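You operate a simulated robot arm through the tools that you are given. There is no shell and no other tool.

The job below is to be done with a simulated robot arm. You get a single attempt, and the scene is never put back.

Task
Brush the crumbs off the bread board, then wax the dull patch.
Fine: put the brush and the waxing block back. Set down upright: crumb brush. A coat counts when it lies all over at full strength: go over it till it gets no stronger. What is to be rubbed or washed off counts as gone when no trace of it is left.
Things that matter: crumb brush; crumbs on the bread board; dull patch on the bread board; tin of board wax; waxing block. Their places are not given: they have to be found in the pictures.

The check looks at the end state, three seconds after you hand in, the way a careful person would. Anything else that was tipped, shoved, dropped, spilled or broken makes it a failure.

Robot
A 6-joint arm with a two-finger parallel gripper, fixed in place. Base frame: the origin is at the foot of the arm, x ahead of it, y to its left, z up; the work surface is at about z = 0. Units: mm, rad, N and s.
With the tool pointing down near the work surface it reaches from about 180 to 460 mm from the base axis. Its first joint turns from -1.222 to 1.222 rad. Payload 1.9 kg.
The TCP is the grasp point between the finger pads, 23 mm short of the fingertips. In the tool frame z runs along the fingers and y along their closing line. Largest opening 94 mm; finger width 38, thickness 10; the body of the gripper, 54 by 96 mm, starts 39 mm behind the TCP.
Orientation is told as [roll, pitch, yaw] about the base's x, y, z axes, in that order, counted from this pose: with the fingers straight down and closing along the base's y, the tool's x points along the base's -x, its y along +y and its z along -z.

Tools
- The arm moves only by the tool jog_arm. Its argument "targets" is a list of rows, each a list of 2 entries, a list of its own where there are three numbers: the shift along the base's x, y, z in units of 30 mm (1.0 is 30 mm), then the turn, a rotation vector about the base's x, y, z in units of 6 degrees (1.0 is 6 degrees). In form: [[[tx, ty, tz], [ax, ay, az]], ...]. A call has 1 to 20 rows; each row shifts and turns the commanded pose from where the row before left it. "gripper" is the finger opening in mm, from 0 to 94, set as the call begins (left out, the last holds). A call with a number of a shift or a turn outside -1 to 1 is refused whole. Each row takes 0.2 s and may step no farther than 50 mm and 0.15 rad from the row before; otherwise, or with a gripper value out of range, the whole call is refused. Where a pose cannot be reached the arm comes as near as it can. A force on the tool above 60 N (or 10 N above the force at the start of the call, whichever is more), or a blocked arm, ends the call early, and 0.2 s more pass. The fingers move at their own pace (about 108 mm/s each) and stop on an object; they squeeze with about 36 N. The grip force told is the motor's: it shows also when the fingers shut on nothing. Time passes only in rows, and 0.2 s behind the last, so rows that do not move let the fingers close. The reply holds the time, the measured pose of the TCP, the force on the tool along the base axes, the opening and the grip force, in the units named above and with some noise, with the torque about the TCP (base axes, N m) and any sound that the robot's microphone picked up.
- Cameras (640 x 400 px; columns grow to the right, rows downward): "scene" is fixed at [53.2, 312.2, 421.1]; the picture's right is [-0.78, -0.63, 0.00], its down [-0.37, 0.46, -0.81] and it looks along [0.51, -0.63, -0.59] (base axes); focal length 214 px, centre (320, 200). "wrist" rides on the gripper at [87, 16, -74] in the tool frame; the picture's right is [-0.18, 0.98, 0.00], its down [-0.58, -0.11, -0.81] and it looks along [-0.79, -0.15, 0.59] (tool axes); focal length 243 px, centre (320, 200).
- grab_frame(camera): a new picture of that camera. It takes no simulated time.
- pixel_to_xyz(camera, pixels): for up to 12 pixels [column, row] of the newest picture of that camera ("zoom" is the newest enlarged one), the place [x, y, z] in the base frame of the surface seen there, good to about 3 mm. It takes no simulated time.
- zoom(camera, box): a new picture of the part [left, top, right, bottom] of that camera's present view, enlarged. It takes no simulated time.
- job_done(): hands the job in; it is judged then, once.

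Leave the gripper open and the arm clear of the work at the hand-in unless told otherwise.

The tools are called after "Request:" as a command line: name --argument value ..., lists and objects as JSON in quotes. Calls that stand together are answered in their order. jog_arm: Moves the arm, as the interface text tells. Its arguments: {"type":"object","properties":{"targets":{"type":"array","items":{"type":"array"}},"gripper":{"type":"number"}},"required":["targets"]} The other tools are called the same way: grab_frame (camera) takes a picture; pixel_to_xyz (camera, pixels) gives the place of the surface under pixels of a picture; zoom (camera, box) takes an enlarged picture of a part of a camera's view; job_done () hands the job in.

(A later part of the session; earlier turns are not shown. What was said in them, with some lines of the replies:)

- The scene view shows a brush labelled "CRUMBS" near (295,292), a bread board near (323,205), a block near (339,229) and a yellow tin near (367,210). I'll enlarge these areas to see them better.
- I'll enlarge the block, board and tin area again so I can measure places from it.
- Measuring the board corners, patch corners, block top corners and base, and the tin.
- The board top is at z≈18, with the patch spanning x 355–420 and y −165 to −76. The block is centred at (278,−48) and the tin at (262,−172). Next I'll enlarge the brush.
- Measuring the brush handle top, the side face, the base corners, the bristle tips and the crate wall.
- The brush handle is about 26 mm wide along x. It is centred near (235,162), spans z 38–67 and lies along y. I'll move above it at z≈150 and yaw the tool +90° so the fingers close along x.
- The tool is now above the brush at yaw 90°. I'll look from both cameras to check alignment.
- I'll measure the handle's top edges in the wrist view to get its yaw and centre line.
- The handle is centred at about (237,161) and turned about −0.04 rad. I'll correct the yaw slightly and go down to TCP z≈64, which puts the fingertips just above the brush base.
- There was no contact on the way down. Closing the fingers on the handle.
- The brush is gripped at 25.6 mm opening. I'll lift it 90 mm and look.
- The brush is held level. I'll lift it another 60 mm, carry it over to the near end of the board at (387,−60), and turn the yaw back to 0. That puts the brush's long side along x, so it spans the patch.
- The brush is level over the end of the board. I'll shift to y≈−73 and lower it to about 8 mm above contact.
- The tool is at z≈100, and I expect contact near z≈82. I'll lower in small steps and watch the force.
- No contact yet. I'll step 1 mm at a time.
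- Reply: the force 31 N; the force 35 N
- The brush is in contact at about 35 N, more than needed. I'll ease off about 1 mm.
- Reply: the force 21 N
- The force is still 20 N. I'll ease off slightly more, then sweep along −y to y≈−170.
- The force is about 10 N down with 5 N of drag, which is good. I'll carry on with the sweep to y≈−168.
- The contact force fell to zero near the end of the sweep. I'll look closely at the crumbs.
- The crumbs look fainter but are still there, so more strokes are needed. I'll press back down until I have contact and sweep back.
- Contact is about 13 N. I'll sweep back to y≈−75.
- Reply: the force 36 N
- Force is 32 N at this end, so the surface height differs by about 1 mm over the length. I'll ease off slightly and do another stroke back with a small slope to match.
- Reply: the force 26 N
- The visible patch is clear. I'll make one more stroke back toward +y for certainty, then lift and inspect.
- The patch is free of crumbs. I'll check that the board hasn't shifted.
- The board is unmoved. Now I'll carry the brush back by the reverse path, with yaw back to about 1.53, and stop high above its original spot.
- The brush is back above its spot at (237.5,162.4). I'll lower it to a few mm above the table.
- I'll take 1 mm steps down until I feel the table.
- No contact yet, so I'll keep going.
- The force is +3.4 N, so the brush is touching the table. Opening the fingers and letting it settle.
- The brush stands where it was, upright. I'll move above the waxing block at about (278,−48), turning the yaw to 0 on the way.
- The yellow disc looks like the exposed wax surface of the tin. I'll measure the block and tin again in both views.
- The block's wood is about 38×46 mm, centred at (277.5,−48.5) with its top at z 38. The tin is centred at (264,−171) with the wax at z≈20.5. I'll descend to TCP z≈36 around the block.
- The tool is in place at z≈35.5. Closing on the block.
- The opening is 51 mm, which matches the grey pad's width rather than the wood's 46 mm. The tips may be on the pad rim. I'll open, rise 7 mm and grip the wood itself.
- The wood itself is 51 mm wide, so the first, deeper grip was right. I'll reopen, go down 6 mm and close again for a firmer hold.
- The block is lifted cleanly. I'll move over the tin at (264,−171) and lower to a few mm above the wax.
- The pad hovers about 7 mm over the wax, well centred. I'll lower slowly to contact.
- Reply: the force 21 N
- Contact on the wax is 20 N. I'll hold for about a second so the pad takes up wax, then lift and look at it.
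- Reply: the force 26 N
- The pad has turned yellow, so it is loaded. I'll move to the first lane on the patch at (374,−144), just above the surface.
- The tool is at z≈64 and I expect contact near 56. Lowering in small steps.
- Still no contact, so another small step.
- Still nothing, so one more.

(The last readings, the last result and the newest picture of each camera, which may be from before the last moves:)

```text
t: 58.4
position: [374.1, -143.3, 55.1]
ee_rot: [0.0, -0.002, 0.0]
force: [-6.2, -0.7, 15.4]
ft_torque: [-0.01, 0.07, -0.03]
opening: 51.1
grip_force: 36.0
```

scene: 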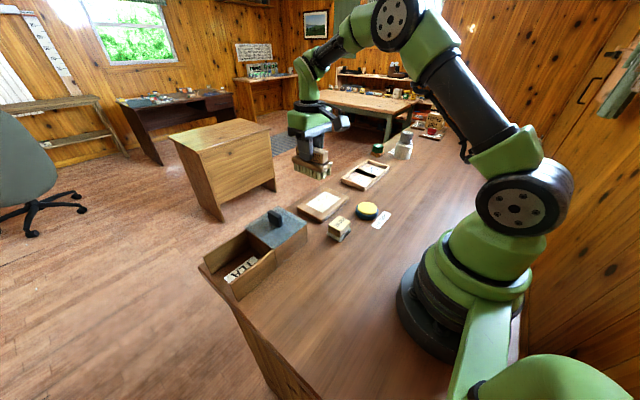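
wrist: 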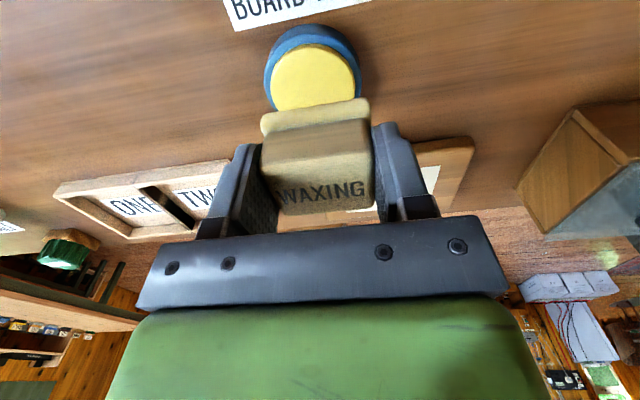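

Contact is at 15 N. I'll stroke +y along the first lane to y≈−97.

Request:
jog_arm --targets '[[[0, 0.26, 0], [0, 0, 0]], [[0, 0.26, 0], [0, 0, 0]], [[0, 0.26, 0], [0, 0, 0]], [[0, 0.26, 0], [0, 0, 0]], [[0, 0.26, 0], [0, 0, 0]], [[0, 0.26, 0], [0, 0, 0]]]'

Request:
zoom --camera "scene" --box '[290, 165, 370, 225]'

```text
t: 59.8
position: [373.2, -98.0, 54.2]
ee_rot: [-0.003, -0.003, 0.001]
force: [1.0, -13.5, 25.7]
ft_torque: [-0.31, -0.06, -0.03]
opening: 51.1
grip_force: 36.2
```

```text
6.67 times, centred on (330, 195) of scene
```

zoom: 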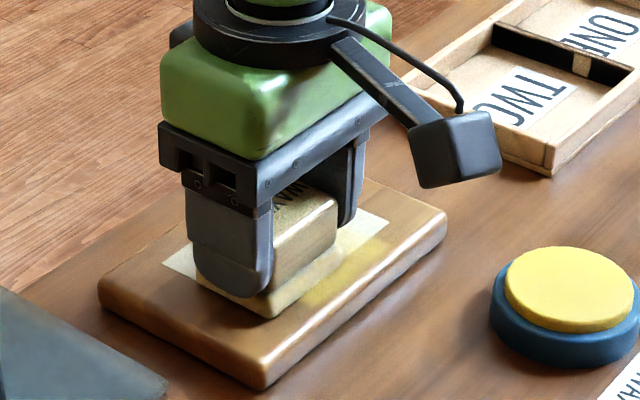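

Wax is going on. I'll stroke back along lane 1, shift to lane 2 at x≈402, and stroke there both ways.

Request:
jog_arm --targets '[[[0, -0.26, 0], [0, 0, 0]], [[0, -0.26, 0], [0, 0, 0]], [[0, -0.26, 0], [0, 0, 0]], [[0, -0.26, 0], [0, 0, 0]], [[0, -0.26, 0], [0, 0, 0]], [[0, -0.26, 0], [0, 0, 0]], [[0.31, 0, 0], [0, 0, 0]], [[0.31, 0, 0], [0, 0, 0]], [[0.31, 0, 0], [0, 0, 0]]]'

Request:
zoom --camera "scene" --box '[290, 165, 370, 225]'

```text
t: 61.8
position: [400.4, -145.3, 54.3]
ee_rot: [-0.004, 0.0, -0.001]
force: [-14.1, -4.1, 29.7]
ft_torque: [-0.01, 0.33, -0.01]
opening: 51.2
grip_force: 35.8
```

```text
6.67 times, centred on (330, 195) of scene
```

zoom: 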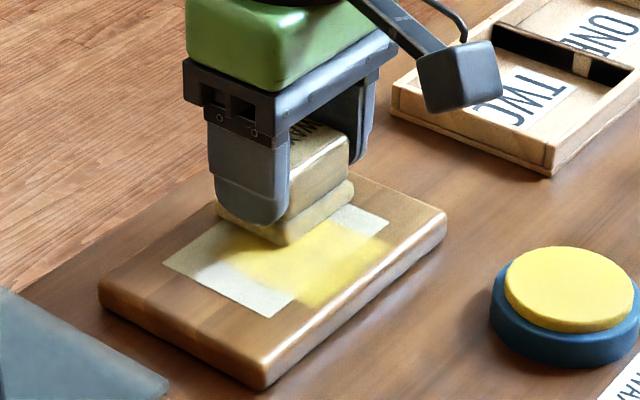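

The coat is soft toward the patch ends, so I'll overshoot more. On lane 2 I'll stroke +y to y≈−85 and back to about −155.

Request:
jog_arm --targets '[[[0, 0.26, 0.01], [0, 0, 0]], [[0, 0.26, 0], [0, 0, 0]], [[0, 0.26, 0], [0, 0, 0]], [[0, 0.26, 0], [0, 0, 0]], [[0, 0.26, 0], [0, 0, 0]], [[0, 0.26, 0], [0, 0, 0]], [[0, 0.26, 0], [0, 0, 0]], [[0, 0.18, 0], [0, 0, 0]]]'

Request:
jog_arm --targets '[[[0, -0.26, 0], [0, 0, 0]], [[0, -0.26, 0], [0, 0, 0]], [[0, -0.26, 0], [0, 0, 0]], [[0, -0.26, 0], [0, 0, 0]], [[0, -0.26, 0], [0, 0, 0]], [[0, -0.26, 0], [0, 0, 0]], [[0, -0.26, 0], [0, 0, 0]], [[0, -0.26, 0], [0, 0, 0]], [[0, -0.26, 0], [0, 0, 0]]]'

Request:
zoom --camera "scene" --box '[290, 165, 370, 225]'

```text
t: 63.6
position: [402.1, -83.9, 53.1]
ee_rot: [-0.001, 0.001, 0.001]
force: [-0.7, -12.6, 25.3]
ft_torque: [-0.29, -0.16, -0.05]
opening: 51.2
grip_force: 35.8
```

```text
t: 65.6
position: [403.4, -152.7, 53.3]
ee_rot: [0.003, -0.002, 0.0]
force: [-1.6, 12.5, 24.5]
ft_torque: [0.26, -0.06, 0.05]
opening: 51.3
grip_force: 35.9
```

```text
6.67 times, centred on (330, 195) of scene
```

zoom: 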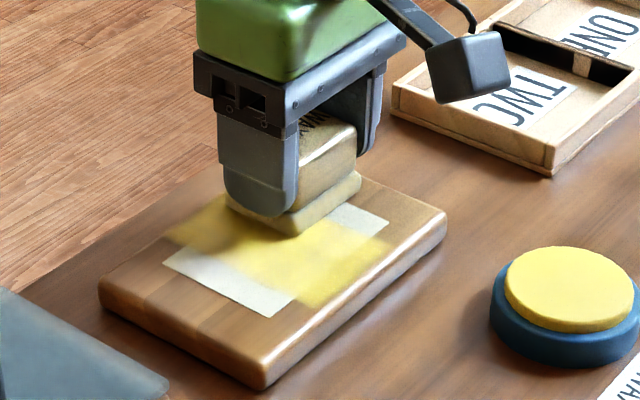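

The +y end still looks bare, though the far side has wax beyond the patch. I'll measure the edges of the yellow area.

Request:
pixel_to_xyz --camera "zoom" --pixels '[[170, 235], [195, 245], [225, 265], [260, 285], [310, 305], [165, 265], [268, 315], [388, 225], [345, 205], [385, 245], [230, 195], [205, 205]]'

```text
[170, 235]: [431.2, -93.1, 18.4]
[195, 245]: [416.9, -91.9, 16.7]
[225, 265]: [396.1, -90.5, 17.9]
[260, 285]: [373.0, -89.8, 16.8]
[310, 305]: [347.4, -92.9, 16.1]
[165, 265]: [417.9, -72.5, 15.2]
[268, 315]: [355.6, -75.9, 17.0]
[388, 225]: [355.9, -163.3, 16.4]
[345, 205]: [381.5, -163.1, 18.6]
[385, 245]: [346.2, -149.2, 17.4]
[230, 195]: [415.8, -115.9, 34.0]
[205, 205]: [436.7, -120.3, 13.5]
```

I'll lift off and look at the whole patch and the pad.

Request:
jog_arm --targets '[[[0, 0, 0.4], [0, 0, 0]], [[0, 0, 1], [0, 0, 0]], [[-0.5, -0.5, 1], [0, 0, 0]], [[-1, -0.8, 0.5], [0, 0, 0]]]'

Request:
zoom --camera "scene" --box '[290, 165, 370, 225]'

Request:
zoom --camera "scene" --box '[310, 120, 410, 195]'

```text
t: 66.6
position: [355.3, -196.1, 141.4]
ee_rot: [-0.001, 0.0, -0.001]
force: [-0.9, 0.0, -0.1]
ft_torque: [-0.02, -0.01, 0.0]
opening: 50.9
grip_force: 35.8
```

```text
6.67 times, centred on (330, 195) of scene
```

zoom: 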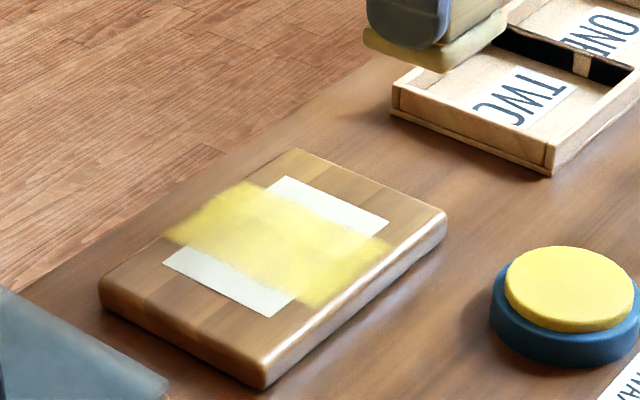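

```text
5.33 times, centred on (360, 158) of scene
```

zoom: 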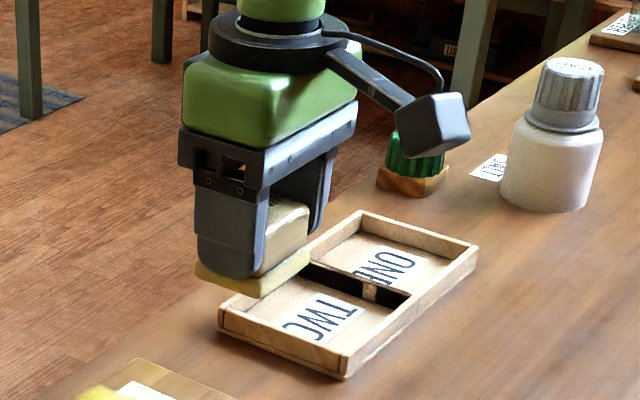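

The yellow band runs about x 347–432 and y −92 to −148, which doesn't match my stroke extents. I'll look from the wrist camera before going on.

Request:
grab_frame --camera "wrist"

Request:
zoom --camera "scene" --box '[295, 180, 359, 220]'

```text
taken
```

wrist: 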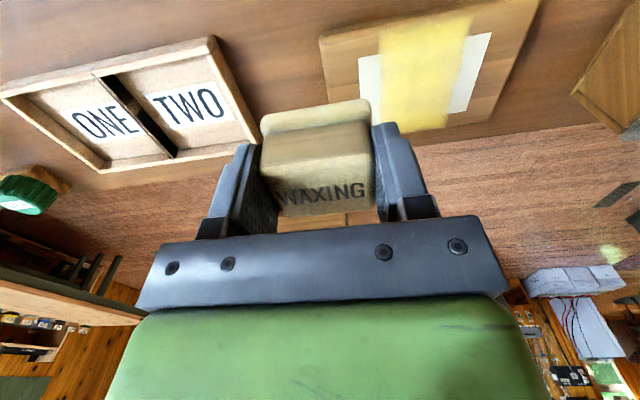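

```text
10.00 times, centred on (327, 200) of scene
```

zoom: 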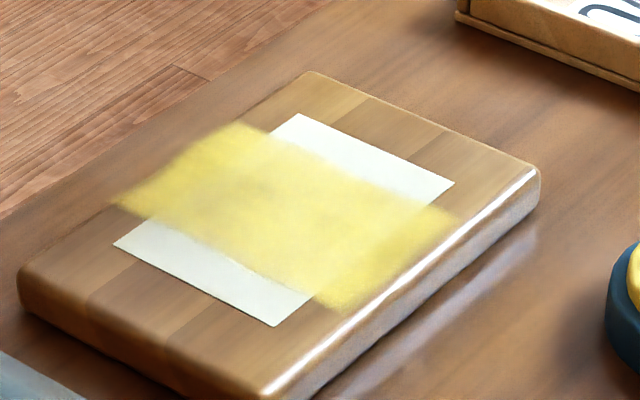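

The coat is a clean band across x. I'll reload the pad, then test with a stroke along x at the bare +y end. First, back over the tin.

Request:
jog_arm --targets '[[[-0.77, 0.188, 0], [0, 0, 0]], [[-0.77, 0.188, 0], [0, 0, 0]], [[-0.77, 0.188, 0], [0, 0, 0]], [[-0.77, 0.189, 0], [0, 0, 0]], [[0, 0, -1], [0, 0, 0]], [[0, 0, -1], [0, 0, 0]], [[0, 0, -0.5], [0, 0, 0]], [[0, 0, -0.2], [0, 0, 0]], [[0, 0, 0], [0, 0, 0]]]'

Request:
jog_arm --targets '[[[0, 0, -0.04], [0, 0, 0]], [[0, 0, 0], [0, 0, 0]]]'

```text
t: 68.6
position: [263.1, -171.5, 59.5]
ee_rot: [-0.001, 0.001, 0.0]
force: [0.2, 1.2, -0.9]
ft_torque: [-0.02, -0.03, -0.02]
opening: 51.2
grip_force: 36.3
```

```text
t: 69.2
position: [264.0, -169.3, 59.9]
ee_rot: [0.001, -0.001, -0.001]
force: [-0.2, -1.0, -0.2]
ft_torque: [-0.02, -0.01, -0.03]
opening: 51.1
grip_force: 36.1
```

No contact yet; small steps further.

Request:
jog_arm --targets '[[[0, 0, -0.03], [0, 0, 0]], [[0, 0, 0], [0, 0, 0]]]'

Request:
jog_arm --targets '[[[0, 0, -0.02], [0, 0, 0]], [[0, 0, 0], [0, 0, 0]]]'

```text
t: 69.8
position: [264.2, -171.3, 57.9]
ee_rot: [0.0, -0.001, 0.001]
force: [0.8, 0.1, 0.3]
ft_torque: [0.0, 0.03, 0.02]
opening: 51.4
grip_force: 36.6
```

```text
t: 70.4
position: [263.8, -171.5, 57.9]
ee_rot: [-0.002, 0.0, 0.001]
force: [-3.7, 1.9, 11.0]
ft_torque: [-0.05, 0.06, -0.03]
opening: 51.3
grip_force: 35.7
```

Contact on the wax is 11 N. I'll hold one second, lift, and move over the bare +y end at (375,−85).

Request:
jog_arm --targets '[[[0, 0, 0], [0, 0, 0]], [[0, 0, 0], [0, 0, 0]], [[0, 0, 0], [0, 0, 0]], [[0, 0, 0], [0, 0, 0]], [[0, 0, 0], [0, 0, 0]], [[0, 0, 0.5], [0, 0, 0]], [[0, 0, 1], [0, 0, 0]], [[0.74, 0.5734, 0], [0, 0, 0]], [[0.74, 0.5734, 0], [0, 0, 0]], [[0.74, 0.5734, 0], [0, 0, 0]], [[0.74, 0.5734, 0], [0, 0, 0]], [[0.74, 0.5734, 0], [0, 0, 0]], [[0, 0, -0.7], [0, 0, 0]], [[0, 0, -0.6], [0, 0, 0]], [[0, 0, -0.2], [0, 0, 0]], [[0, 0, 0], [0, 0, 0]]]'

Request:
zoom --camera "scene" --box '[290, 175, 370, 235]'

```text
t: 73.8
position: [374.4, -85.1, 57.0]
ee_rot: [0.0, 0.0, -0.001]
force: [-0.3, 0.0, 0.9]
ft_torque: [0.02, 0.0, -0.02]
opening: 51.0
grip_force: 35.6
```

```text
6.67 times, centred on (330, 205) of scene
```

zoom: 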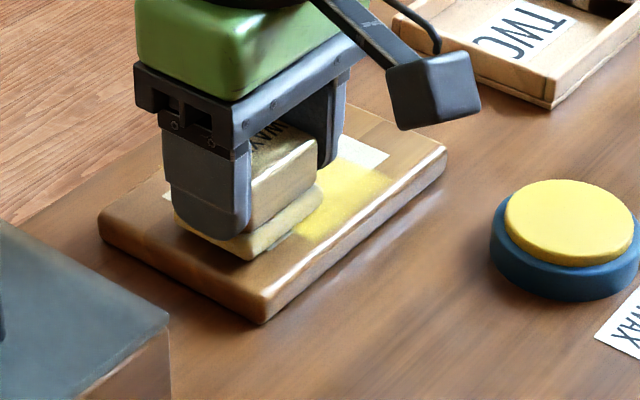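

The pad is just above the bare +y end. Stepping down to contact.

Request:
jog_arm --targets '[[[0, 0, -0.06], [0, 0, 0]], [[0, 0, 0], [0, 0, 0]]]'

Request:
jog_arm --targets '[[[0, 0, -0.03], [0, 0, 0]], [[0, 0, 0], [0, 0, 0]]]'

```text
t: 74.4
position: [375.7, -85.4, 55.7]
ee_rot: [-0.001, 0.0, -0.001]
force: [-0.9, -0.2, -0.8]
ft_torque: [-0.01, -0.01, -0.01]
opening: 51.2
grip_force: 36.2
```

```text
t: 75.0
position: [374.8, -84.8, 55.4]
ee_rot: [-0.001, 0.0, 0.0]
force: [0.4, -0.1, -0.2]
ft_torque: [0.0, 0.02, 0.04]
opening: 51.1
grip_force: 36.0
```

Still free, so I'll continue.

Request:
jog_arm --targets '[[[0, 0, -0.03], [0, 0, 0]], [[0, 0, 0], [0, 0, 0]]]'

Request:
jog_arm --targets '[[[0, 0, -0.02], [0, 0, 0]], [[0, 0, 0], [0, 0, 0]]]'

```text
t: 75.6
position: [376.0, -84.2, 53.7]
ee_rot: [0.001, -0.001, 0.002]
force: [0.1, 0.5, 1.4]
ft_torque: [0.02, -0.04, -0.02]
opening: 51.2
grip_force: 35.8
```

```text
t: 76.2
position: [374.0, -85.1, 53.3]
ee_rot: [0.001, -0.002, 0.001]
force: [-7.7, -2.9, 22.1]
ft_torque: [-0.07, 0.27, -0.03]
opening: 51.2
grip_force: 35.9
```

Contact is 22 N. I'll stroke along x to 402 and back, then lift and look.

Request:
jog_arm --targets '[[[0.23, 0, 0], [0, 0, 0]], [[0.23, 0, 0], [0, 0, 0]], [[0.23, 0, 0], [0, 0, 0]], [[0.23, 0, 0], [0, 0, 0]], [[-0.23, 0, 0], [0, 0, 0]], [[-0.23, 0, 0], [0, 0, 0]], [[-0.23, 0, 0], [0, 0, 0]], [[-0.23, 0, 0], [0, 0, 0]]]'

Request:
jog_arm --targets '[[[0, 0, 0.5], [0, 0, 0]], [[0, 0, 1], [0, 0, 0]], [[0, 0, 1], [0, 0, 0]]]'

Request:
zoom --camera "scene" --box '[290, 175, 370, 235]'

Request:
grab_frame --camera "wrist"

```text
t: 78.0
position: [375.4, -86.1, 53.9]
ee_rot: [0.001, -0.003, 0.001]
force: [6.8, 0.4, 12.9]
ft_torque: [0.01, -0.2, -0.02]
opening: 51.0
grip_force: 36.1
```

```text
t: 78.8
position: [373.3, -83.3, 127.7]
ee_rot: [0.0, 0.003, 0.0]
force: [-0.1, 0.1, -0.2]
ft_torque: [-0.01, -0.01, -0.01]
opening: 51.2
grip_force: 36.1
```

```text
6.67 times, centred on (330, 205) of scene
```

zoom: 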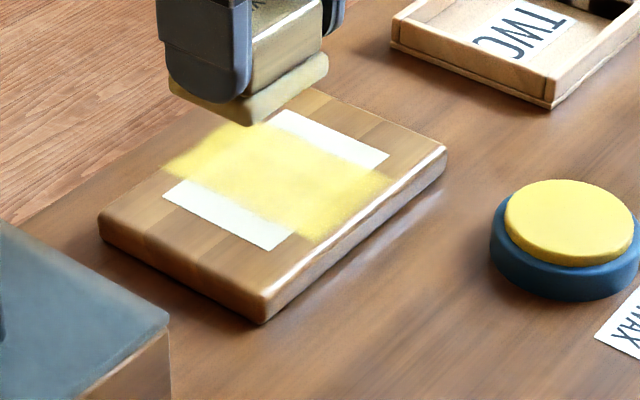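

```text
taken
```

wrist: 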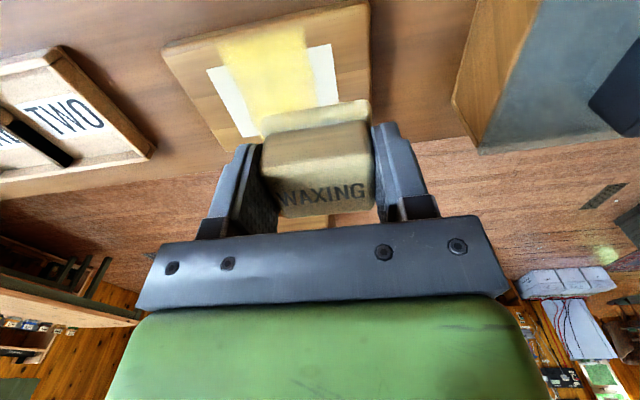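

The white strip is unchanged although the pad rubbed right on it. I'll zoom in to compare strengths before drawing a conclusion.

Request:
jog_arm --targets '[[[-1, 0.5, 0.5], [0, 0, 0]], [[-1, 0.3, 0.5], [0, 0, 0]], [[-1, 0, 0], [0, 0, 0]]]'

Request:
zoom --camera "scene" --box '[295, 180, 359, 220]'

Request:
grab_frame --camera "wrist"

```text
t: 79.6
position: [283.8, -60.9, 160.4]
ee_rot: [-0.002, 0.001, -0.001]
force: [-0.3, -0.2, -0.2]
ft_torque: [0.04, 0.01, -0.01]
opening: 51.0
grip_force: 35.9
```

```text
10.00 times, centred on (327, 200) of scene
```

zoom: 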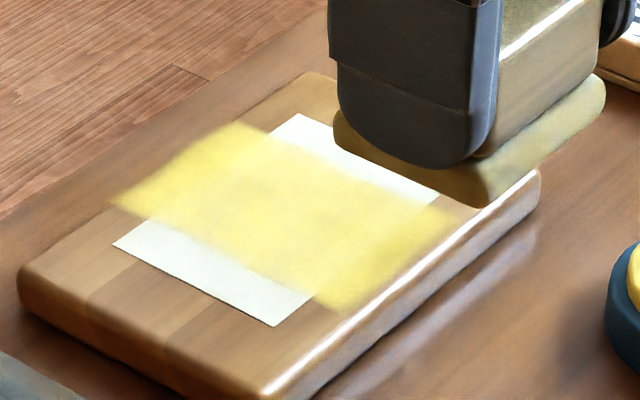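

```text
taken
```

wrist: 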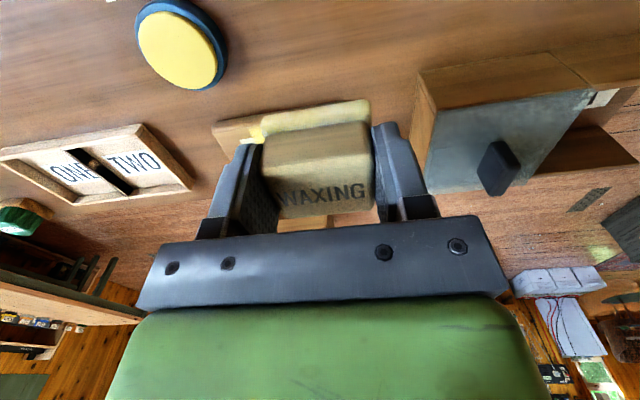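

The yellow area keeps the same outline and only got more even, so the waxable patch may differ from the white rectangle. I'll saturate everything covering both areas, about x 343–433 and y −166 to −75. First I'll reload on the tin.

Request:
jog_arm --targets '[[[-0.14, -0.7334, 0], [0, 0, 0]], [[-0.14, -0.7334, 0], [0, 0, 0]], [[-0.14, -0.7334, 0], [0, 0, 0]], [[-0.14, -0.7334, 0], [0, 0, 0]], [[-0.14, -0.7334, 0], [0, 0, 0]], [[0, 0, -1], [0, 0, 0]], [[0, 0, -1], [0, 0, 0]], [[0, 0, -0.8], [0, 0, 0]], [[0, 0, -0.4], [0, 0, 0]], [[0, 0, -0.1], [0, 0, 0]], [[0, 0, -0.05], [0, 0, 0]], [[0, 0, 0], [0, 0, 0]]]'

```text
t: 82.2
position: [263.5, -169.9, 58.1]
ee_rot: [0.001, -0.001, 0.001]
force: [1.1, -0.2, 0.4]
ft_torque: [0.02, -0.02, 0.01]
opening: 51.3
grip_force: 35.8
```

Just at the surface; small steps for contact, then a hold.

Request:
jog_arm --targets '[[[0, 0, -0.025], [0, 0, 0]], [[0, 0, 0], [0, 0, 0]], [[0, 0, 0], [0, 0, 0]], [[0, 0, 0], [0, 0, 0]], [[0, 0, 0], [0, 0, 0]], [[0, 0, 0], [0, 0, 0]], [[0, 0, 0], [0, 0, 0]]]'

```text
t: 83.8
position: [264.9, -170.5, 57.6]
ee_rot: [0.0, -0.001, 0.001]
force: [0.6, -0.2, 10.5]
ft_torque: [0.0, -0.1, 0.02]
opening: 51.2
grip_force: 35.7
```

The pad is loaded with 10 N. I'll lift and go to the near lane at (360,−150).

Request:
jog_arm --targets '[[[0, 0, 0.5], [0, 0, 0]], [[0, 0, 1], [0, 0, 0]], [[0.8, 0.175, 0], [0, 0, 0]], [[0.8, 0.175, 0], [0, 0, 0]], [[0.8, 0.175, 0], [0, 0, 0]], [[0.8, 0.175, 0], [0, 0, 0]], [[0, 0, -0.8], [0, 0, 0]], [[0, 0, -0.5], [0, 0, 0]], [[0, 0, -0.2], [0, 0, 0]], [[0, 0, -0.06], [0, 0, 0]], [[0, 0, 0], [0, 0, 0]]]'

Request:
jog_arm --targets '[[[0, 0, -0.03], [0, 0, 0]], [[0, 0, 0], [0, 0, 0]]]'

Request:
jog_arm --targets '[[[0, 0, -0.02], [0, 0, 0]], [[0, 0, 0], [0, 0, 0]]]'

```text
t: 86.2
position: [360.8, -149.9, 56.2]
ee_rot: [0.0, 0.0, -0.002]
force: [-0.2, 0.0, -1.0]
ft_torque: [0.01, 0.0, -0.02]
opening: 51.1
grip_force: 35.5
```

```text
t: 86.8
position: [359.9, -149.1, 54.0]
ee_rot: [0.0, -0.001, 0.0]
force: [0.9, 0.0, -0.2]
ft_torque: [0.01, 0.0, 0.01]
opening: 51.0
grip_force: 36.0
```

```text
t: 87.4
position: [360.3, -149.7, 52.8]
ee_rot: [0.0, -0.001, 0.001]
force: [-5.1, 0.1, 11.0]
ft_torque: [-0.02, 0.04, 0.0]
opening: 51.1
grip_force: 36.0
```

Contact is 11 N. I'll run lane x=360 up to y≈−90, shift to x≈388, and come back.

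Request:
jog_arm --targets '[[[0, 0.25, 0], [0, 0, 0]], [[0, 0.25, 0], [0, 0, 0]], [[0, 0.25, 0], [0, 0, 0]], [[0, 0.25, 0], [0, 0, 0]], [[0, 0.25, 0], [0, 0, 0]], [[0, 0.25, 0], [0, 0, 0]], [[0, 0.25, 0], [0, 0, 0]], [[0, 0.25, 0], [0, 0, 0]], [[0.31, 0, 0], [0, 0, 0]], [[0.31, 0, 0], [0, 0, 0]], [[0.31, 0, 0], [0, 0, 0]], [[0, -0.25, 0], [0, 0, 0]], [[0, -0.25, 0], [0, 0, 0]], [[0, -0.25, 0], [0, 0, 0]], [[0, -0.25, 0], [0, 0, 0]], [[0, -0.25, 0], [0, 0, 0]], [[0, -0.25, 0], [0, 0, 0]], [[0, -0.25, 0], [0, 0, 0]], [[0, -0.25, 0], [0, 0, 0]]]'

Request:
zoom --camera "scene" --box '[290, 170, 370, 230]'

```text
t: 91.4
position: [387.0, -149.8, 53.2]
ee_rot: [0.0, -0.001, 0.0]
force: [0.5, 4.4, 9.0]
ft_torque: [0.12, -0.1, 0.03]
opening: 50.8
grip_force: 35.4
```

```text
6.67 times, centred on (330, 200) of scene
```

zoom: 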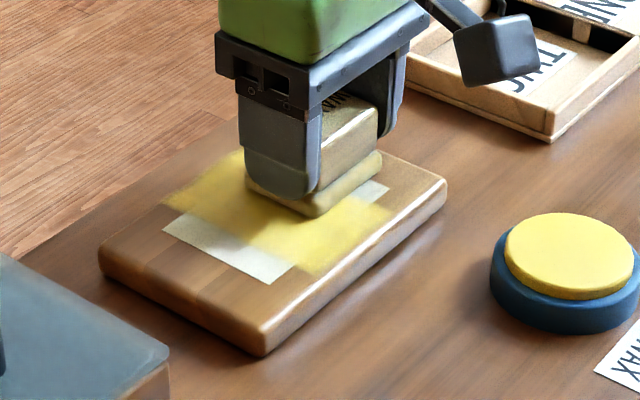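

Now lane x≈416 up to y≈−90, then back across to x≈360 along the +y end.

Request:
jog_arm --targets '[[[0.31, 0, -0.005], [0, 0, 0]], [[0.31, 0, 0], [0, 0, 0]], [[0.31, 0, 0], [0, 0, 0]], [[0, 0.25, 0], [0, 0, 0]], [[0, 0.25, 0], [0, 0, 0]], [[0, 0.25, 0], [0, 0, 0]], [[0, 0.25, 0], [0, 0, 0]], [[0, 0.25, 0], [0, 0, 0]], [[0, 0.25, 0], [0, 0, 0]], [[0, 0.25, 0], [0, 0, 0]], [[0, 0.25, 0], [0, 0, 0]], [[-0.31, 0, 0], [0, 0, 0]], [[-0.31, 0, 0], [0, 0, 0]], [[-0.31, 0, 0], [0, 0, 0]], [[-0.31, 0, 0], [0, 0, 0]], [[-0.31, 0, 0], [0, 0, 0]], [[-0.31, 0, 0], [0, 0, 0]]]'

Request:
jog_arm --targets '[[[0, 0, 0.5], [0, 0, 0]], [[-0.7, 0, 1], [0, 0, 0]], [[-1, -0.5, 1], [0, 0, 0]], [[-1, -1, 0.5], [0, 0, 0]], [[-0.5, -1, 0], [0, 0, 0]]]'

Request:
zoom --camera "scene" --box '[295, 180, 359, 220]'

Request:
zoom --camera "scene" --box '[310, 150, 410, 225]'

```text
t: 95.0
position: [358.9, -89.1, 53.3]
ee_rot: [0.0, 0.003, 0.0]
force: [-0.4, -0.2, -1.2]
ft_torque: [0.0, 0.0, 0.04]
opening: 51.1
grip_force: 35.4
```

```text
t: 96.2
position: [261.3, -165.0, 143.9]
ee_rot: [0.001, -0.001, 0.002]
force: [0.2, 0.2, -0.9]
ft_torque: [-0.03, 0.0, -0.03]
opening: 51.1
grip_force: 36.2
```

```text
10.00 times, centred on (327, 200) of scene
```

zoom: 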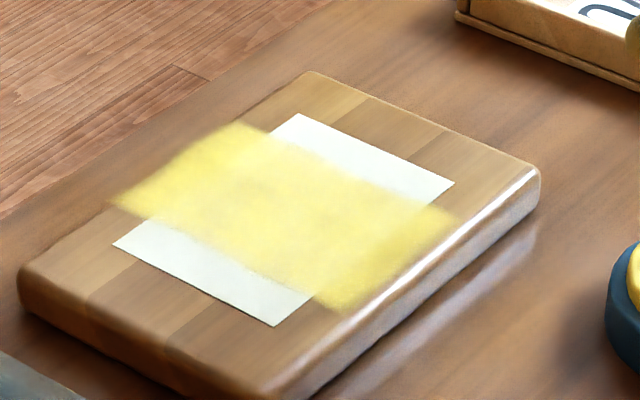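

```text
5.33 times, centred on (360, 188) of scene
```

zoom: 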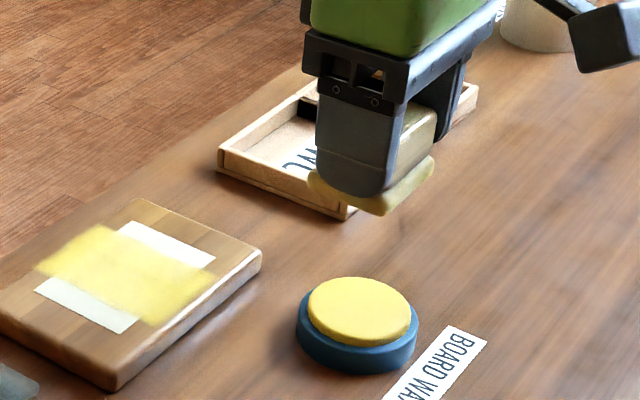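

The outline is the same, and the coat is fuller. I'll do another loaded round to see if it gets any stronger. Back down onto the tin.

Request:
jog_arm --targets '[[[0, -0.2, -1], [0, 0, 0]], [[0, 0, -1], [0, 0, 0]], [[0, 0, -0.6], [0, 0, 0]], [[0, 0, -0.2], [0, 0, 0]], [[0, 0, -0.05], [0, 0, 0]], [[0, 0, -0.02], [0, 0, 0]], [[0, 0, 0], [0, 0, 0]]]'

Request:
jog_arm --targets '[[[0, 0, -0.02], [0, 0, 0]], [[0, 0, 0], [0, 0, 0]], [[0, 0, 0], [0, 0, 0]], [[0, 0, 0], [0, 0, 0]], [[0, 0, 0], [0, 0, 0]], [[0, 0, 0], [0, 0, 0]]]'

```text
t: 97.8
position: [263.0, -170.9, 57.1]
ee_rot: [0.001, 0.0, 0.0]
force: [0.1, 0.3, -0.6]
ft_torque: [-0.01, 0.01, 0.01]
opening: 50.9
grip_force: 36.5
```

```text
t: 99.2
position: [264.1, -170.1, 57.0]
ee_rot: [0.001, 0.0, 0.001]
force: [-1.7, 2.2, 12.2]
ft_torque: [-0.02, 0.02, 0.03]
opening: 51.1
grip_force: 36.4
```

Loaded at 12 N. Next to (360,−90), where contact was lost last time.

Request:
jog_arm --targets '[[[0, 0, 0.5], [0, 0, 0]], [[0, 0, 1], [0, 0, 0]], [[0.8, 0.675, 0], [0, 0, 0]], [[0.8, 0.675, 0], [0, 0, 0]], [[0.8, 0.675, 0], [0, 0, 0]], [[0.8, 0.675, 0], [0, 0, 0]], [[0, 0, -0.8], [0, 0, 0]], [[0, 0, -0.5], [0, 0, 0]], [[0, 0, -0.2], [0, 0, 0]], [[0, 0, -0.09], [0, 0, 0]], [[0, 0, 0], [0, 0, 0]]]'

Request:
jog_arm --targets '[[[0, 0, -0.03], [0, 0, 0]], [[0, 0, 0], [0, 0, 0]]]'

Request:
jog_arm --targets '[[[0, 0, -0.02], [0, 0, 0]], [[0, 0, 0], [0, 0, 0]]]'

```text
t: 101.6
position: [360.4, -90.2, 53.7]
ee_rot: [0.0, 0.0, 0.0]
force: [1.0, 0.3, -0.3]
ft_torque: [0.02, 0.0, -0.02]
opening: 51.2
grip_force: 36.0
```

```text
t: 102.2
position: [359.8, -91.8, 53.2]
ee_rot: [0.0, 0.002, -0.001]
force: [-0.9, -2.0, 3.6]
ft_torque: [-0.12, -0.01, -0.02]
opening: 51.0
grip_force: 36.4
```

```text
t: 102.8
position: [360.6, -89.8, 53.4]
ee_rot: [0.0, -0.002, 0.0]
force: [-6.4, -5.2, 17.7]
ft_torque: [-0.17, 0.13, -0.06]
opening: 51.0
grip_force: 36.0
```

Contact is 18 N. I'll run strokes along x this time, stepping in y: x 360→416→360 at y −90, −110 and so on.

Request:
jog_arm --targets '[[[0.31, 0, 0], [0, 0, 0]], [[0.31, 0, 0], [0, 0, 0]], [[0.31, 0, 0], [0, 0, 0]], [[0.31, 0, 0], [0, 0, 0]], [[0.31, 0, 0], [0, 0, 0]], [[0.31, 0, 0], [0, 0, 0]], [[0, -0.33, 0], [0, 0, 0]], [[0, -0.33, 0], [0, 0, 0]], [[-0.31, 0, 0], [0, 0, 0]], [[-0.31, 0, 0], [0, 0, 0]], [[-0.31, 0, 0], [0, 0, 0]], [[-0.31, 0, 0], [0, 0, 0]], [[-0.31, 0, 0], [0, 0, 0]], [[-0.31, 0, 0], [0, 0, 0]]]'

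Request:
jog_arm --targets '[[[0, -0.33, 0], [0, 0, 0]], [[0, -0.33, 0], [0, 0, 0]], [[0.31, 0, 0], [0, 0, 0]], [[0.31, 0, 0], [0, 0, 0]], [[0.31, 0, 0], [0, 0, 0]], [[0.31, 0, 0], [0, 0, 0]], [[0.31, 0, 0], [0, 0, 0]], [[0.31, 0, 0], [0, 0, 0]], [[0, -0.33, 0], [0, 0, 0]], [[0, -0.33, 0], [0, 0, 0]], [[-0.31, 0, 0], [0, 0, 0]], [[-0.31, 0, 0], [0, 0, 0]], [[-0.31, 0, 0], [0, 0, 0]], [[-0.31, 0, 0], [0, 0, 0]], [[-0.31, 0, 0], [0, 0, 0]], [[-0.31, 0, 0], [0, 0, 0]]]'

```text
t: 105.8
position: [360.5, -109.3, 54.1]
ee_rot: [0.002, 0.001, -0.001]
force: [2.2, 0.0, 3.5]
ft_torque: [-0.04, -0.23, 0.02]
opening: 51.1
grip_force: 36.1
```

```text
t: 109.2
position: [359.9, -148.2, 53.1]
ee_rot: [0.001, 0.0, 0.001]
force: [2.9, -0.3, 5.6]
ft_torque: [-0.07, -0.19, 0.06]
opening: 51.4
grip_force: 36.2
```

The round is complete. I'll lift back toward the tin and compare.

Request:
jog_arm --targets '[[[0, 0, 0.5], [0, 0, 0]], [[-0.7, 0, 1], [0, 0, 0]], [[-1, -0.22, 1], [0, 0, 0]], [[-1, -0.25, 0.5], [0, 0, 0]], [[-0.5, -0.25, 0], [0, 0, 0]]]'

Request:
zoom --camera "scene" --box '[295, 180, 359, 220]'

Request:
grab_frame --camera "wrist"

```text
t: 110.4
position: [262.8, -171.2, 143.3]
ee_rot: [-0.002, 0.001, -0.001]
force: [1.2, -0.5, -0.7]
ft_torque: [-0.01, -0.02, -0.02]
opening: 51.4
grip_force: 36.0
```

```text
10.00 times, centred on (327, 200) of scene
```

zoom: 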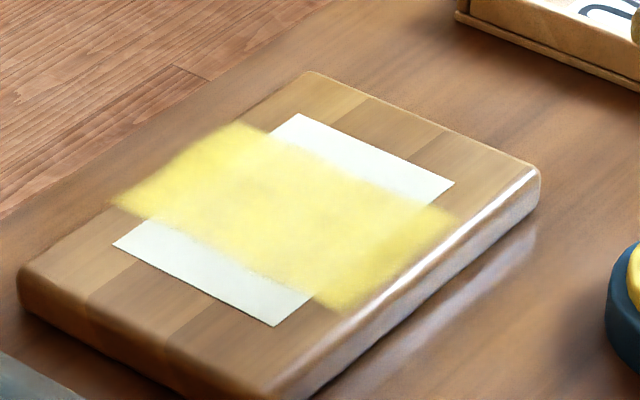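

```text
taken
```

wrist: 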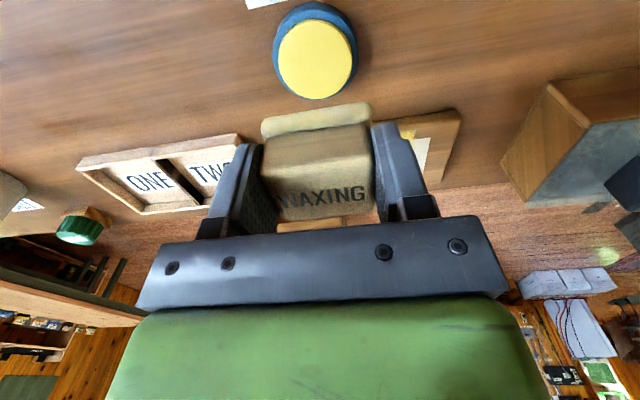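

This round changed nothing visible, so the coat seems saturated. To be sure about the edges I'll do one more loaded round around the perimeter with checked force. Down to the tin again.

Request:
jog_arm --targets '[[[0, 0, -1], [0, 0, 0]], [[0, 0, -1], [0, 0, 0]], [[0, 0, -0.6], [0, 0, 0]], [[0, 0, -0.2], [0, 0, 0]], [[0, 0, -0.04], [0, 0, 0]], [[0, 0, -0.02], [0, 0, 0]], [[0, 0, 0], [0, 0, 0]], [[0, 0, 0], [0, 0, 0]], [[0, 0, 0], [0, 0, 0]], [[0, 0, 0], [0, 0, 0]]]'

```text
t: 112.6
position: [262.5, -171.6, 57.2]
ee_rot: [0.001, 0.001, 0.0]
force: [0.7, -0.5, 0.0]
ft_torque: [0.01, 0.02, -0.04]
opening: 51.0
grip_force: 36.0
```

Touching but with no force yet, so a slight press and hold.

Request:
jog_arm --targets '[[[0, 0, -0.02], [0, 0, 0]], [[0, 0, 0], [0, 0, 0]], [[0, 0, 0], [0, 0, 0]], [[0, 0, 0], [0, 0, 0]], [[0, 0, 0], [0, 0, 0]], [[0, 0, 0], [0, 0, 0]]]'

```text
t: 114.0
position: [264.8, -170.9, 56.9]
ee_rot: [0.001, -0.002, -0.001]
force: [-1.7, 1.6, 21.2]
ft_torque: [-0.05, 0.05, -0.04]
opening: 51.3
grip_force: 36.2
```

Loaded at 21 N. Now to the far corner at (416,−90).

Request:
jog_arm --targets '[[[0, 0, 0.5], [0, 0, 0]], [[0, 0, 1], [0, 0, 0]], [[0.8445, 0.45, 0], [0, 0, 0]], [[0.8445, 0.45, 0], [0, 0, 0]], [[0.8445, 0.45, 0], [0, 0, 0]], [[0.8445, 0.45, 0], [0, 0, 0]], [[0.8445, 0.45, 0], [0, 0, 0]], [[0.8445, 0.45, 0], [0, 0, 0]], [[0, 0, -0.8], [0, 0, 0]], [[0, 0, -0.5], [0, 0, 0]], [[0, 0, -0.2], [0, 0, 0]], [[0, 0, -0.09], [0, 0, 0]], [[0, 0, 0], [0, 0, 0]]]'

Request:
jog_arm --targets '[[[0, 0, -0.025], [0, 0, 0]], [[0, 0, 0], [0, 0, 0]]]'

Request:
jog_arm --targets '[[[0, 0, -0.02], [0, 0, 0]], [[0, 0, 0], [0, 0, 0]]]'

```text
t: 116.8
position: [416.6, -90.7, 52.6]
ee_rot: [0.001, 0.0, -0.001]
force: [-1.3, 0.8, 4.9]
ft_torque: [-0.03, 0.03, -0.03]
opening: 51.0
grip_force: 36.0
```

```text
t: 117.4
position: [416.6, -92.2, 52.8]
ee_rot: [0.001, -0.002, 0.0]
force: [-1.4, -0.2, 11.5]
ft_torque: [0.04, 0.07, 0.01]
opening: 51.1
grip_force: 35.9
```

```text
t: 118.0
position: [416.6, -90.5, 52.0]
ee_rot: [0.002, -0.001, 0.001]
force: [3.7, 0.3, 7.8]
ft_torque: [0.02, -0.13, 0.01]
opening: 51.2
grip_force: 36.8
```

Contact is about 8–11 N. I'll stroke −y along the far edge to −150.

Request:
jog_arm --targets '[[[0, -0.25, 0], [0, 0, 0]], [[0, -0.25, 0], [0, 0, 0]], [[0, -0.25, 0], [0, 0, 0]], [[0, -0.25, 0], [0, 0, 0]], [[0, -0.25, 0], [0, 0, 0]], [[0, -0.25, 0], [0, 0, 0]], [[0, -0.25, 0], [0, 0, 0]], [[0, -0.25, 0], [0, 0, 0]]]'

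Request:
jog_arm --targets '[[[-0.31, 0, 0], [0, 0, 0]], [[-0.31, 0, 0], [0, 0, 0]], [[-0.31, 0, 0], [0, 0, 0]], [[-0.31, 0, 0], [0, 0, 0]], [[-0.31, 0, 0], [0, 0, 0]], [[-0.31, 0, 0], [0, 0, 0]]]'

Request:
jog_arm --targets '[[[0, 0.25, 0], [0, 0, 0]], [[0, 0.25, 0], [0, 0, 0]], [[0, 0.25, 0], [0, 0, 0]], [[0, 0.25, 0], [0, 0, 0]], [[0, 0.25, 0], [0, 0, 0]], [[0, 0.25, 0], [0, 0, 0]], [[0, 0.25, 0], [0, 0, 0]], [[0, 0.25, 0], [0, 0, 0]]]'

Request:
jog_arm --targets '[[[0.31, 0, 0], [0, 0, 0]], [[0.31, 0, 0], [0, 0, 0]], [[0.31, 0, 0], [0, 0, 0]], [[0, -0.25, 0], [0, 0, 0]], [[0, -0.25, 0], [0, 0, 0]], [[0, -0.25, 0], [0, 0, 0]], [[0, -0.25, 0], [0, 0, 0]], [[0, -0.25, 0], [0, 0, 0]], [[0, -0.25, 0], [0, 0, 0]], [[0, -0.25, 0], [0, 0, 0]], [[0, -0.25, 0], [0, 0, 0]]]'

```text
t: 119.8
position: [415.4, -150.2, 53.2]
ee_rot: [-0.001, -0.003, 0.001]
force: [0.6, 12.6, 25.2]
ft_torque: [0.26, -0.05, 0.04]
opening: 50.8
grip_force: 35.9
```

```text
t: 121.2
position: [360.8, -149.7, 52.4]
ee_rot: [0.001, -0.004, 0.0]
force: [9.0, 1.2, 17.8]
ft_torque: [0.1, -0.14, -0.02]
opening: 51.1
grip_force: 36.0
```

```text
t: 123.0
position: [360.9, -89.6, 52.6]
ee_rot: [0.0, -0.001, 0.001]
force: [-2.8, -19.9, 38.1]
ft_torque: [-0.49, 0.09, -0.01]
opening: 50.8
grip_force: 36.2
```

```text
t: 125.4
position: [388.3, -150.4, 52.9]
ee_rot: [0.001, -0.001, 0.001]
force: [0.7, 11.1, 22.1]
ft_torque: [0.23, -0.12, 0.03]
opening: 50.9
grip_force: 36.7
```

Good force all around. I'll lift, carry the block back over its original spot, and look at the coat.

Request:
jog_arm --targets '[[[0, 0, 0.5], [0, 0, 0]], [[0, 0, 1], [0, 0, 0]], [[0, 0, 1], [0, 0, 0]], [[-0.738, 0.678, 0], [0, 0, 0]], [[-0.738, 0.678, 0], [0, 0, 0]], [[-0.738, 0.678, 0], [0, 0, 0]], [[-0.738, 0.678, 0], [0, 0, 0]], [[-0.738, 0.678, 0], [0, 0, 0]], [[0, 0, 0], [0, 0, 0]]]'

Request:
zoom --camera "scene" --box '[295, 180, 359, 220]'

```text
t: 127.4
position: [277.1, -48.4, 126.5]
ee_rot: [0.001, -0.003, 0.0]
force: [0.6, 0.1, 0.3]
ft_torque: [0.0, -0.02, 0.02]
opening: 51.1
grip_force: 36.1
```

```text
10.00 times, centred on (327, 200) of scene
```

zoom: 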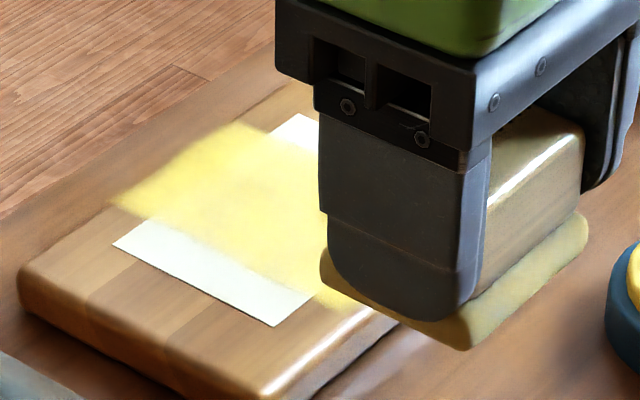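

It looks slightly smoother than before. I'll raise the arm out of the line of sight to compare the full patch.

Request:
jog_arm --targets '[[[-0.5, 0, 1], [0, 0, 0]], [[-0.5, 0, 1], [0, 0, 0]], [[-0.5, 0, 1], [0, 0, 0]]]'

Request:
zoom --camera "scene" --box '[295, 180, 359, 220]'

Request:
zoom --camera "wrist" --box '[200, 40, 360, 200]'

```text
t: 128.2
position: [230.0, -46.7, 217.8]
ee_rot: [0.0, 0.001, 0.002]
force: [0.2, 0.2, -0.8]
ft_torque: [-0.01, -0.05, -0.01]
opening: 51.0
grip_force: 36.1
```

```text
10.00 times, centred on (327, 200) of scene
```

zoom: 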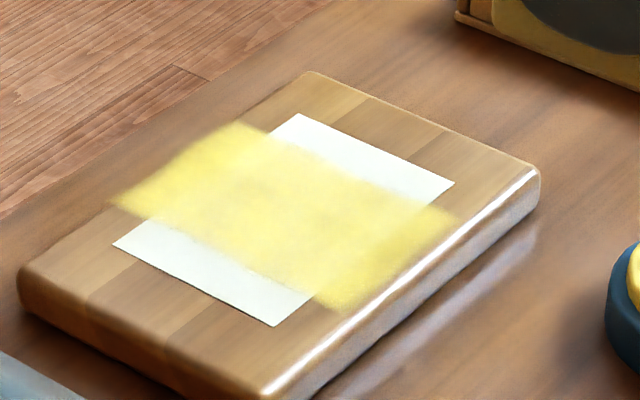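

```text
2.50 times, centred on (280, 120) of wrist
```

zoom: 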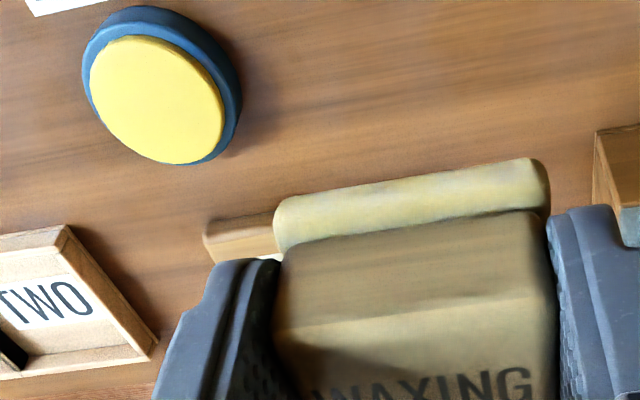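

The coat is unchanged over three rounds, so it is at full strength. Now I'll put the block back: over the spot, then down to a few mm above the table.

Request:
jog_arm --targets '[[[0.5, 0, -1], [0, 0, 0]], [[0.5, 0, -1], [0, 0, 0]], [[0.5, 0, -1], [0, 0, 0]], [[0, 0, -1], [0, 0, 0]], [[0, 0, -1], [0, 0, 0]], [[0, 0, -0.6], [0, 0, 0]], [[0, 0, -0.25], [0, 0, 0]], [[0, 0, 0], [0, 0, 0]]]'

Request:
jog_arm --targets '[[[0, 0, -0.08], [0, 0, 0]], [[0, 0, -0.06], [0, 0, 0]], [[0, 0, 0], [0, 0, 0]]]'

```text
t: 130.0
position: [277.0, -49.8, 41.7]
ee_rot: [0.0, -0.001, 0.001]
force: [0.4, -1.4, -0.4]
ft_torque: [-0.01, 0.03, -0.01]
opening: 51.3
grip_force: 35.7
```

```text
t: 130.8
position: [276.3, -49.2, 37.2]
ee_rot: [0.0, 0.0, 0.0]
force: [-1.3, 0.2, -0.7]
ft_torque: [-0.04, 0.01, -0.04]
opening: 51.0
grip_force: 35.8
```

No contact yet; small steps.

Request:
jog_arm --targets '[[[0, 0, -0.03], [0, 0, 0]], [[0, 0, 0], [0, 0, 0]]]'

Request:
jog_arm --targets '[[[0, 0, -0.025], [0, 0, 0]], [[0, 0, 0], [0, 0, 0]]]'

```text
t: 131.4
position: [278.3, -49.1, 35.5]
ee_rot: [0.0, -0.001, -0.001]
force: [0.5, 1.0, 0.7]
ft_torque: [-0.03, 0.0, -0.02]
opening: 51.2
grip_force: 36.3
```

```text
t: 132.0
position: [277.3, -49.9, 35.4]
ee_rot: [0.0, 0.0, -0.001]
force: [-0.5, 0.5, 0.1]
ft_torque: [0.02, 0.02, -0.02]
opening: 51.0
grip_force: 35.8
```

One more small step.

Request:
jog_arm --targets '[[[0, 0, -0.02], [0, 0, 0]], [[0, 0, 0], [0, 0, 0]]]'

```text
t: 132.6
position: [278.4, -48.4, 35.0]
ee_rot: [0.0, -0.001, 0.001]
force: [-2.5, -1.1, 6.5]
ft_torque: [-0.03, 0.05, -0.02]
opening: 51.3
grip_force: 35.8
```

The block is on the table at 6.5 N. I'll open, wait, then rise straight up.

Request:
jog_arm --targets '[[[0, 0, 0], [0, 0, 0]], [[0, 0, 0], [0, 0, 0]], [[0, 0, 0], [0, 0, 0]]]' --gripper 80

Request:
jog_arm --targets '[[[0, 0, 0.5], [0, 0, 0]], [[0, 0, 1], [0, 0, 0]], [[0, 0, 1], [0, 0, 0]], [[0, 0, 1], [0, 0, 0]], [[0, -0.5, 1], [0, 0, 0]], [[0, -1, 1], [0, 0, 0]], [[0, -1, 1], [0, 0, 0]], [[0, -1, 1], [0, 0, 0]], [[0, 0, 0], [0, 0, 0]]]'

Request:
grab_frame --camera "scene"

Request:
zoom --camera "scene" --box '[280, 170, 400, 250]'

Request:
zoom --camera "wrist" --box '[200, 0, 440, 150]'

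```text
t: 133.4
position: [277.7, -49.2, 35.5]
ee_rot: [-0.001, -0.001, 0.001]
force: [-0.3, -0.2, -0.2]
ft_torque: [0.0, -0.02, 0.0]
opening: 80.1
grip_force: 0.0
```

```text
t: 135.4
position: [276.7, -153.1, 263.4]
ee_rot: [0.0, -0.001, 0.0]
force: [-0.6, 0.1, 0.0]
ft_torque: [-0.01, 0.0, -0.02]
opening: 80.2
grip_force: 0.0
```

```text
taken
```

scene: 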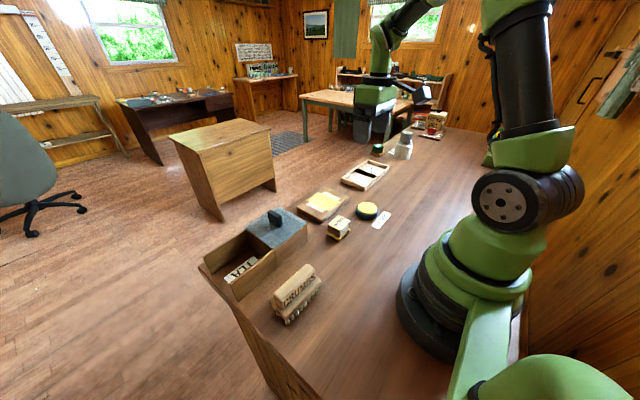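

```text
5.00 times, centred on (340, 210) of scene
```

zoom: 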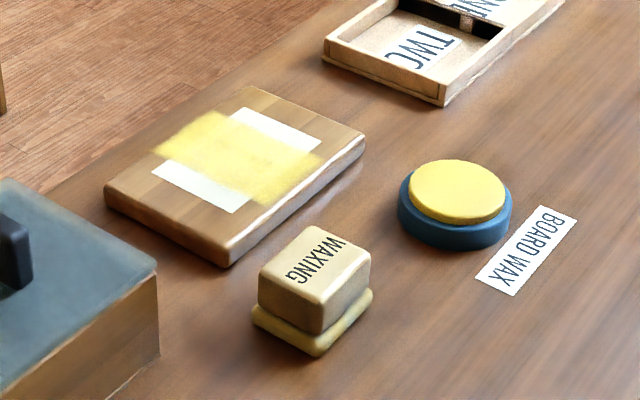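

```text
2.67 times, centred on (320, 75) of wrist
```

zoom: 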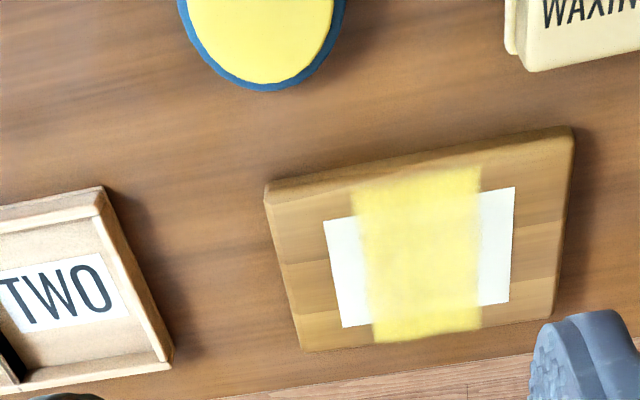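

Everything looks in place. I'll zoom once more for any crumb traces, check the brush, and verify the positions of the block, tin and board.

Request:
zoom --camera "wrist" --box '[290, 40, 420, 140]'

Request:
zoom --camera "scene" --box '[245, 245, 341, 335]'

Request:
zoom --camera "scene" --box '[280, 170, 400, 250]'

Request:
pixel_to_xyz --camera "zoom" --pixels '[[266, 268], [314, 230], [366, 258], [320, 298], [110, 188], [252, 90], [360, 137], [230, 245], [415, 185], [500, 195], [457, 163], [457, 190]]'

```text
4.00 times, centred on (355, 90) of wrist
```

zoom: 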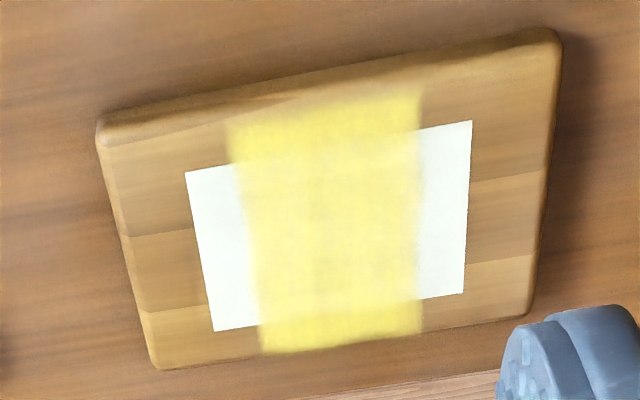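

```text
4.44 times, centred on (293, 290) of scene
```

zoom: 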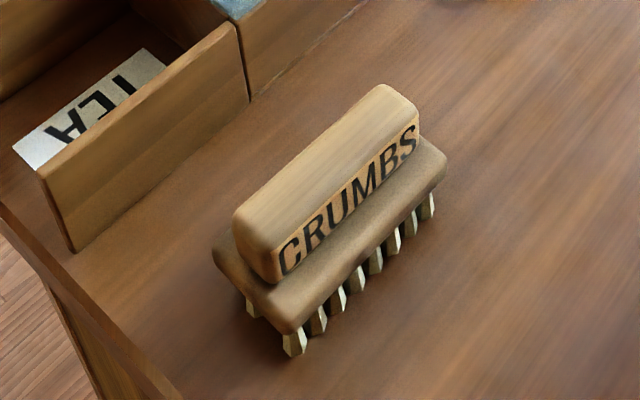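

```text
5.00 times, centred on (340, 210) of scene
```

zoom: 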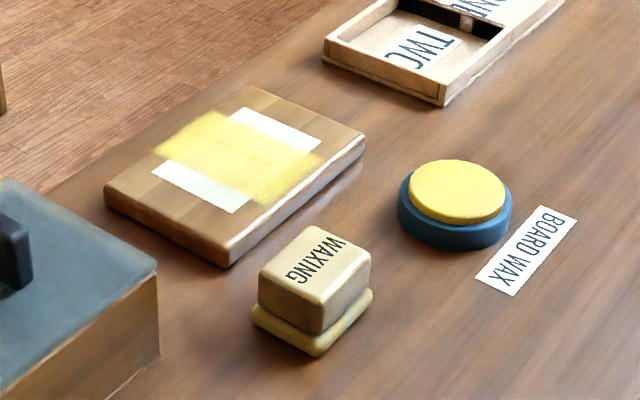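

```text
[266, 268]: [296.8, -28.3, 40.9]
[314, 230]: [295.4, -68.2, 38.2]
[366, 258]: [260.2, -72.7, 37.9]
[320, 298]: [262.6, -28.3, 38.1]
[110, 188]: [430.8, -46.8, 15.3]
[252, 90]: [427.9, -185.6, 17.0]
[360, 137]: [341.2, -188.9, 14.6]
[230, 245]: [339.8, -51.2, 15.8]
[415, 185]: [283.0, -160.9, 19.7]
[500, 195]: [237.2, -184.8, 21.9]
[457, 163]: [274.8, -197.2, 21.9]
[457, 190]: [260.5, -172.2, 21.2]
```

No crumb traces remain, the coat is even and stopped getting stronger, and the brush and block are back in place. The board and tin haven't moved, and the gripper is open and well clear at z≈263. One thing doesn't match the picture: wax would not take on the outer ends of the white rectangle, though I rubbed them repeatedly with a loaded pad. Handing in.

Request:
job_done

```text
The job is handed in.
```

The crumbs are brushed off the bread board, and the dull patch is waxed as far as the board would take wax. I've handed the job in. One part is uncertain: the two ends of the white rectangle stayed bare.

- **Crumbs:** several brush strokes cleared them. I could see no trace left from either camera.
- **Wax:** I loaded the block at the tin five times. The coat forms an even band across the board, about x 345–433 and y −150 to −92. It stopped looking any stronger over the last rounds.
- **Bare ends:** the white rectangle runs further along y than the band, and its two ends stayed bare after repeated rubbing with a loaded pad. I took the band to be the dull patch. If the patch is really the whole white rectangle, those ends are not covered.
- **Wax outside the rectangle:** the band runs past the white rectangle onto bare wood on two sides, almost to the board's far edge.
- **Put back:** the brush stands upright in its original place, and the block is back on its spot. The block's grey pad is now yellow with wax.
- **Everything else:** the board and tin measured where they were at the start, and I saw nothing else disturbed. The gripper is open and the arm is clear of the work.
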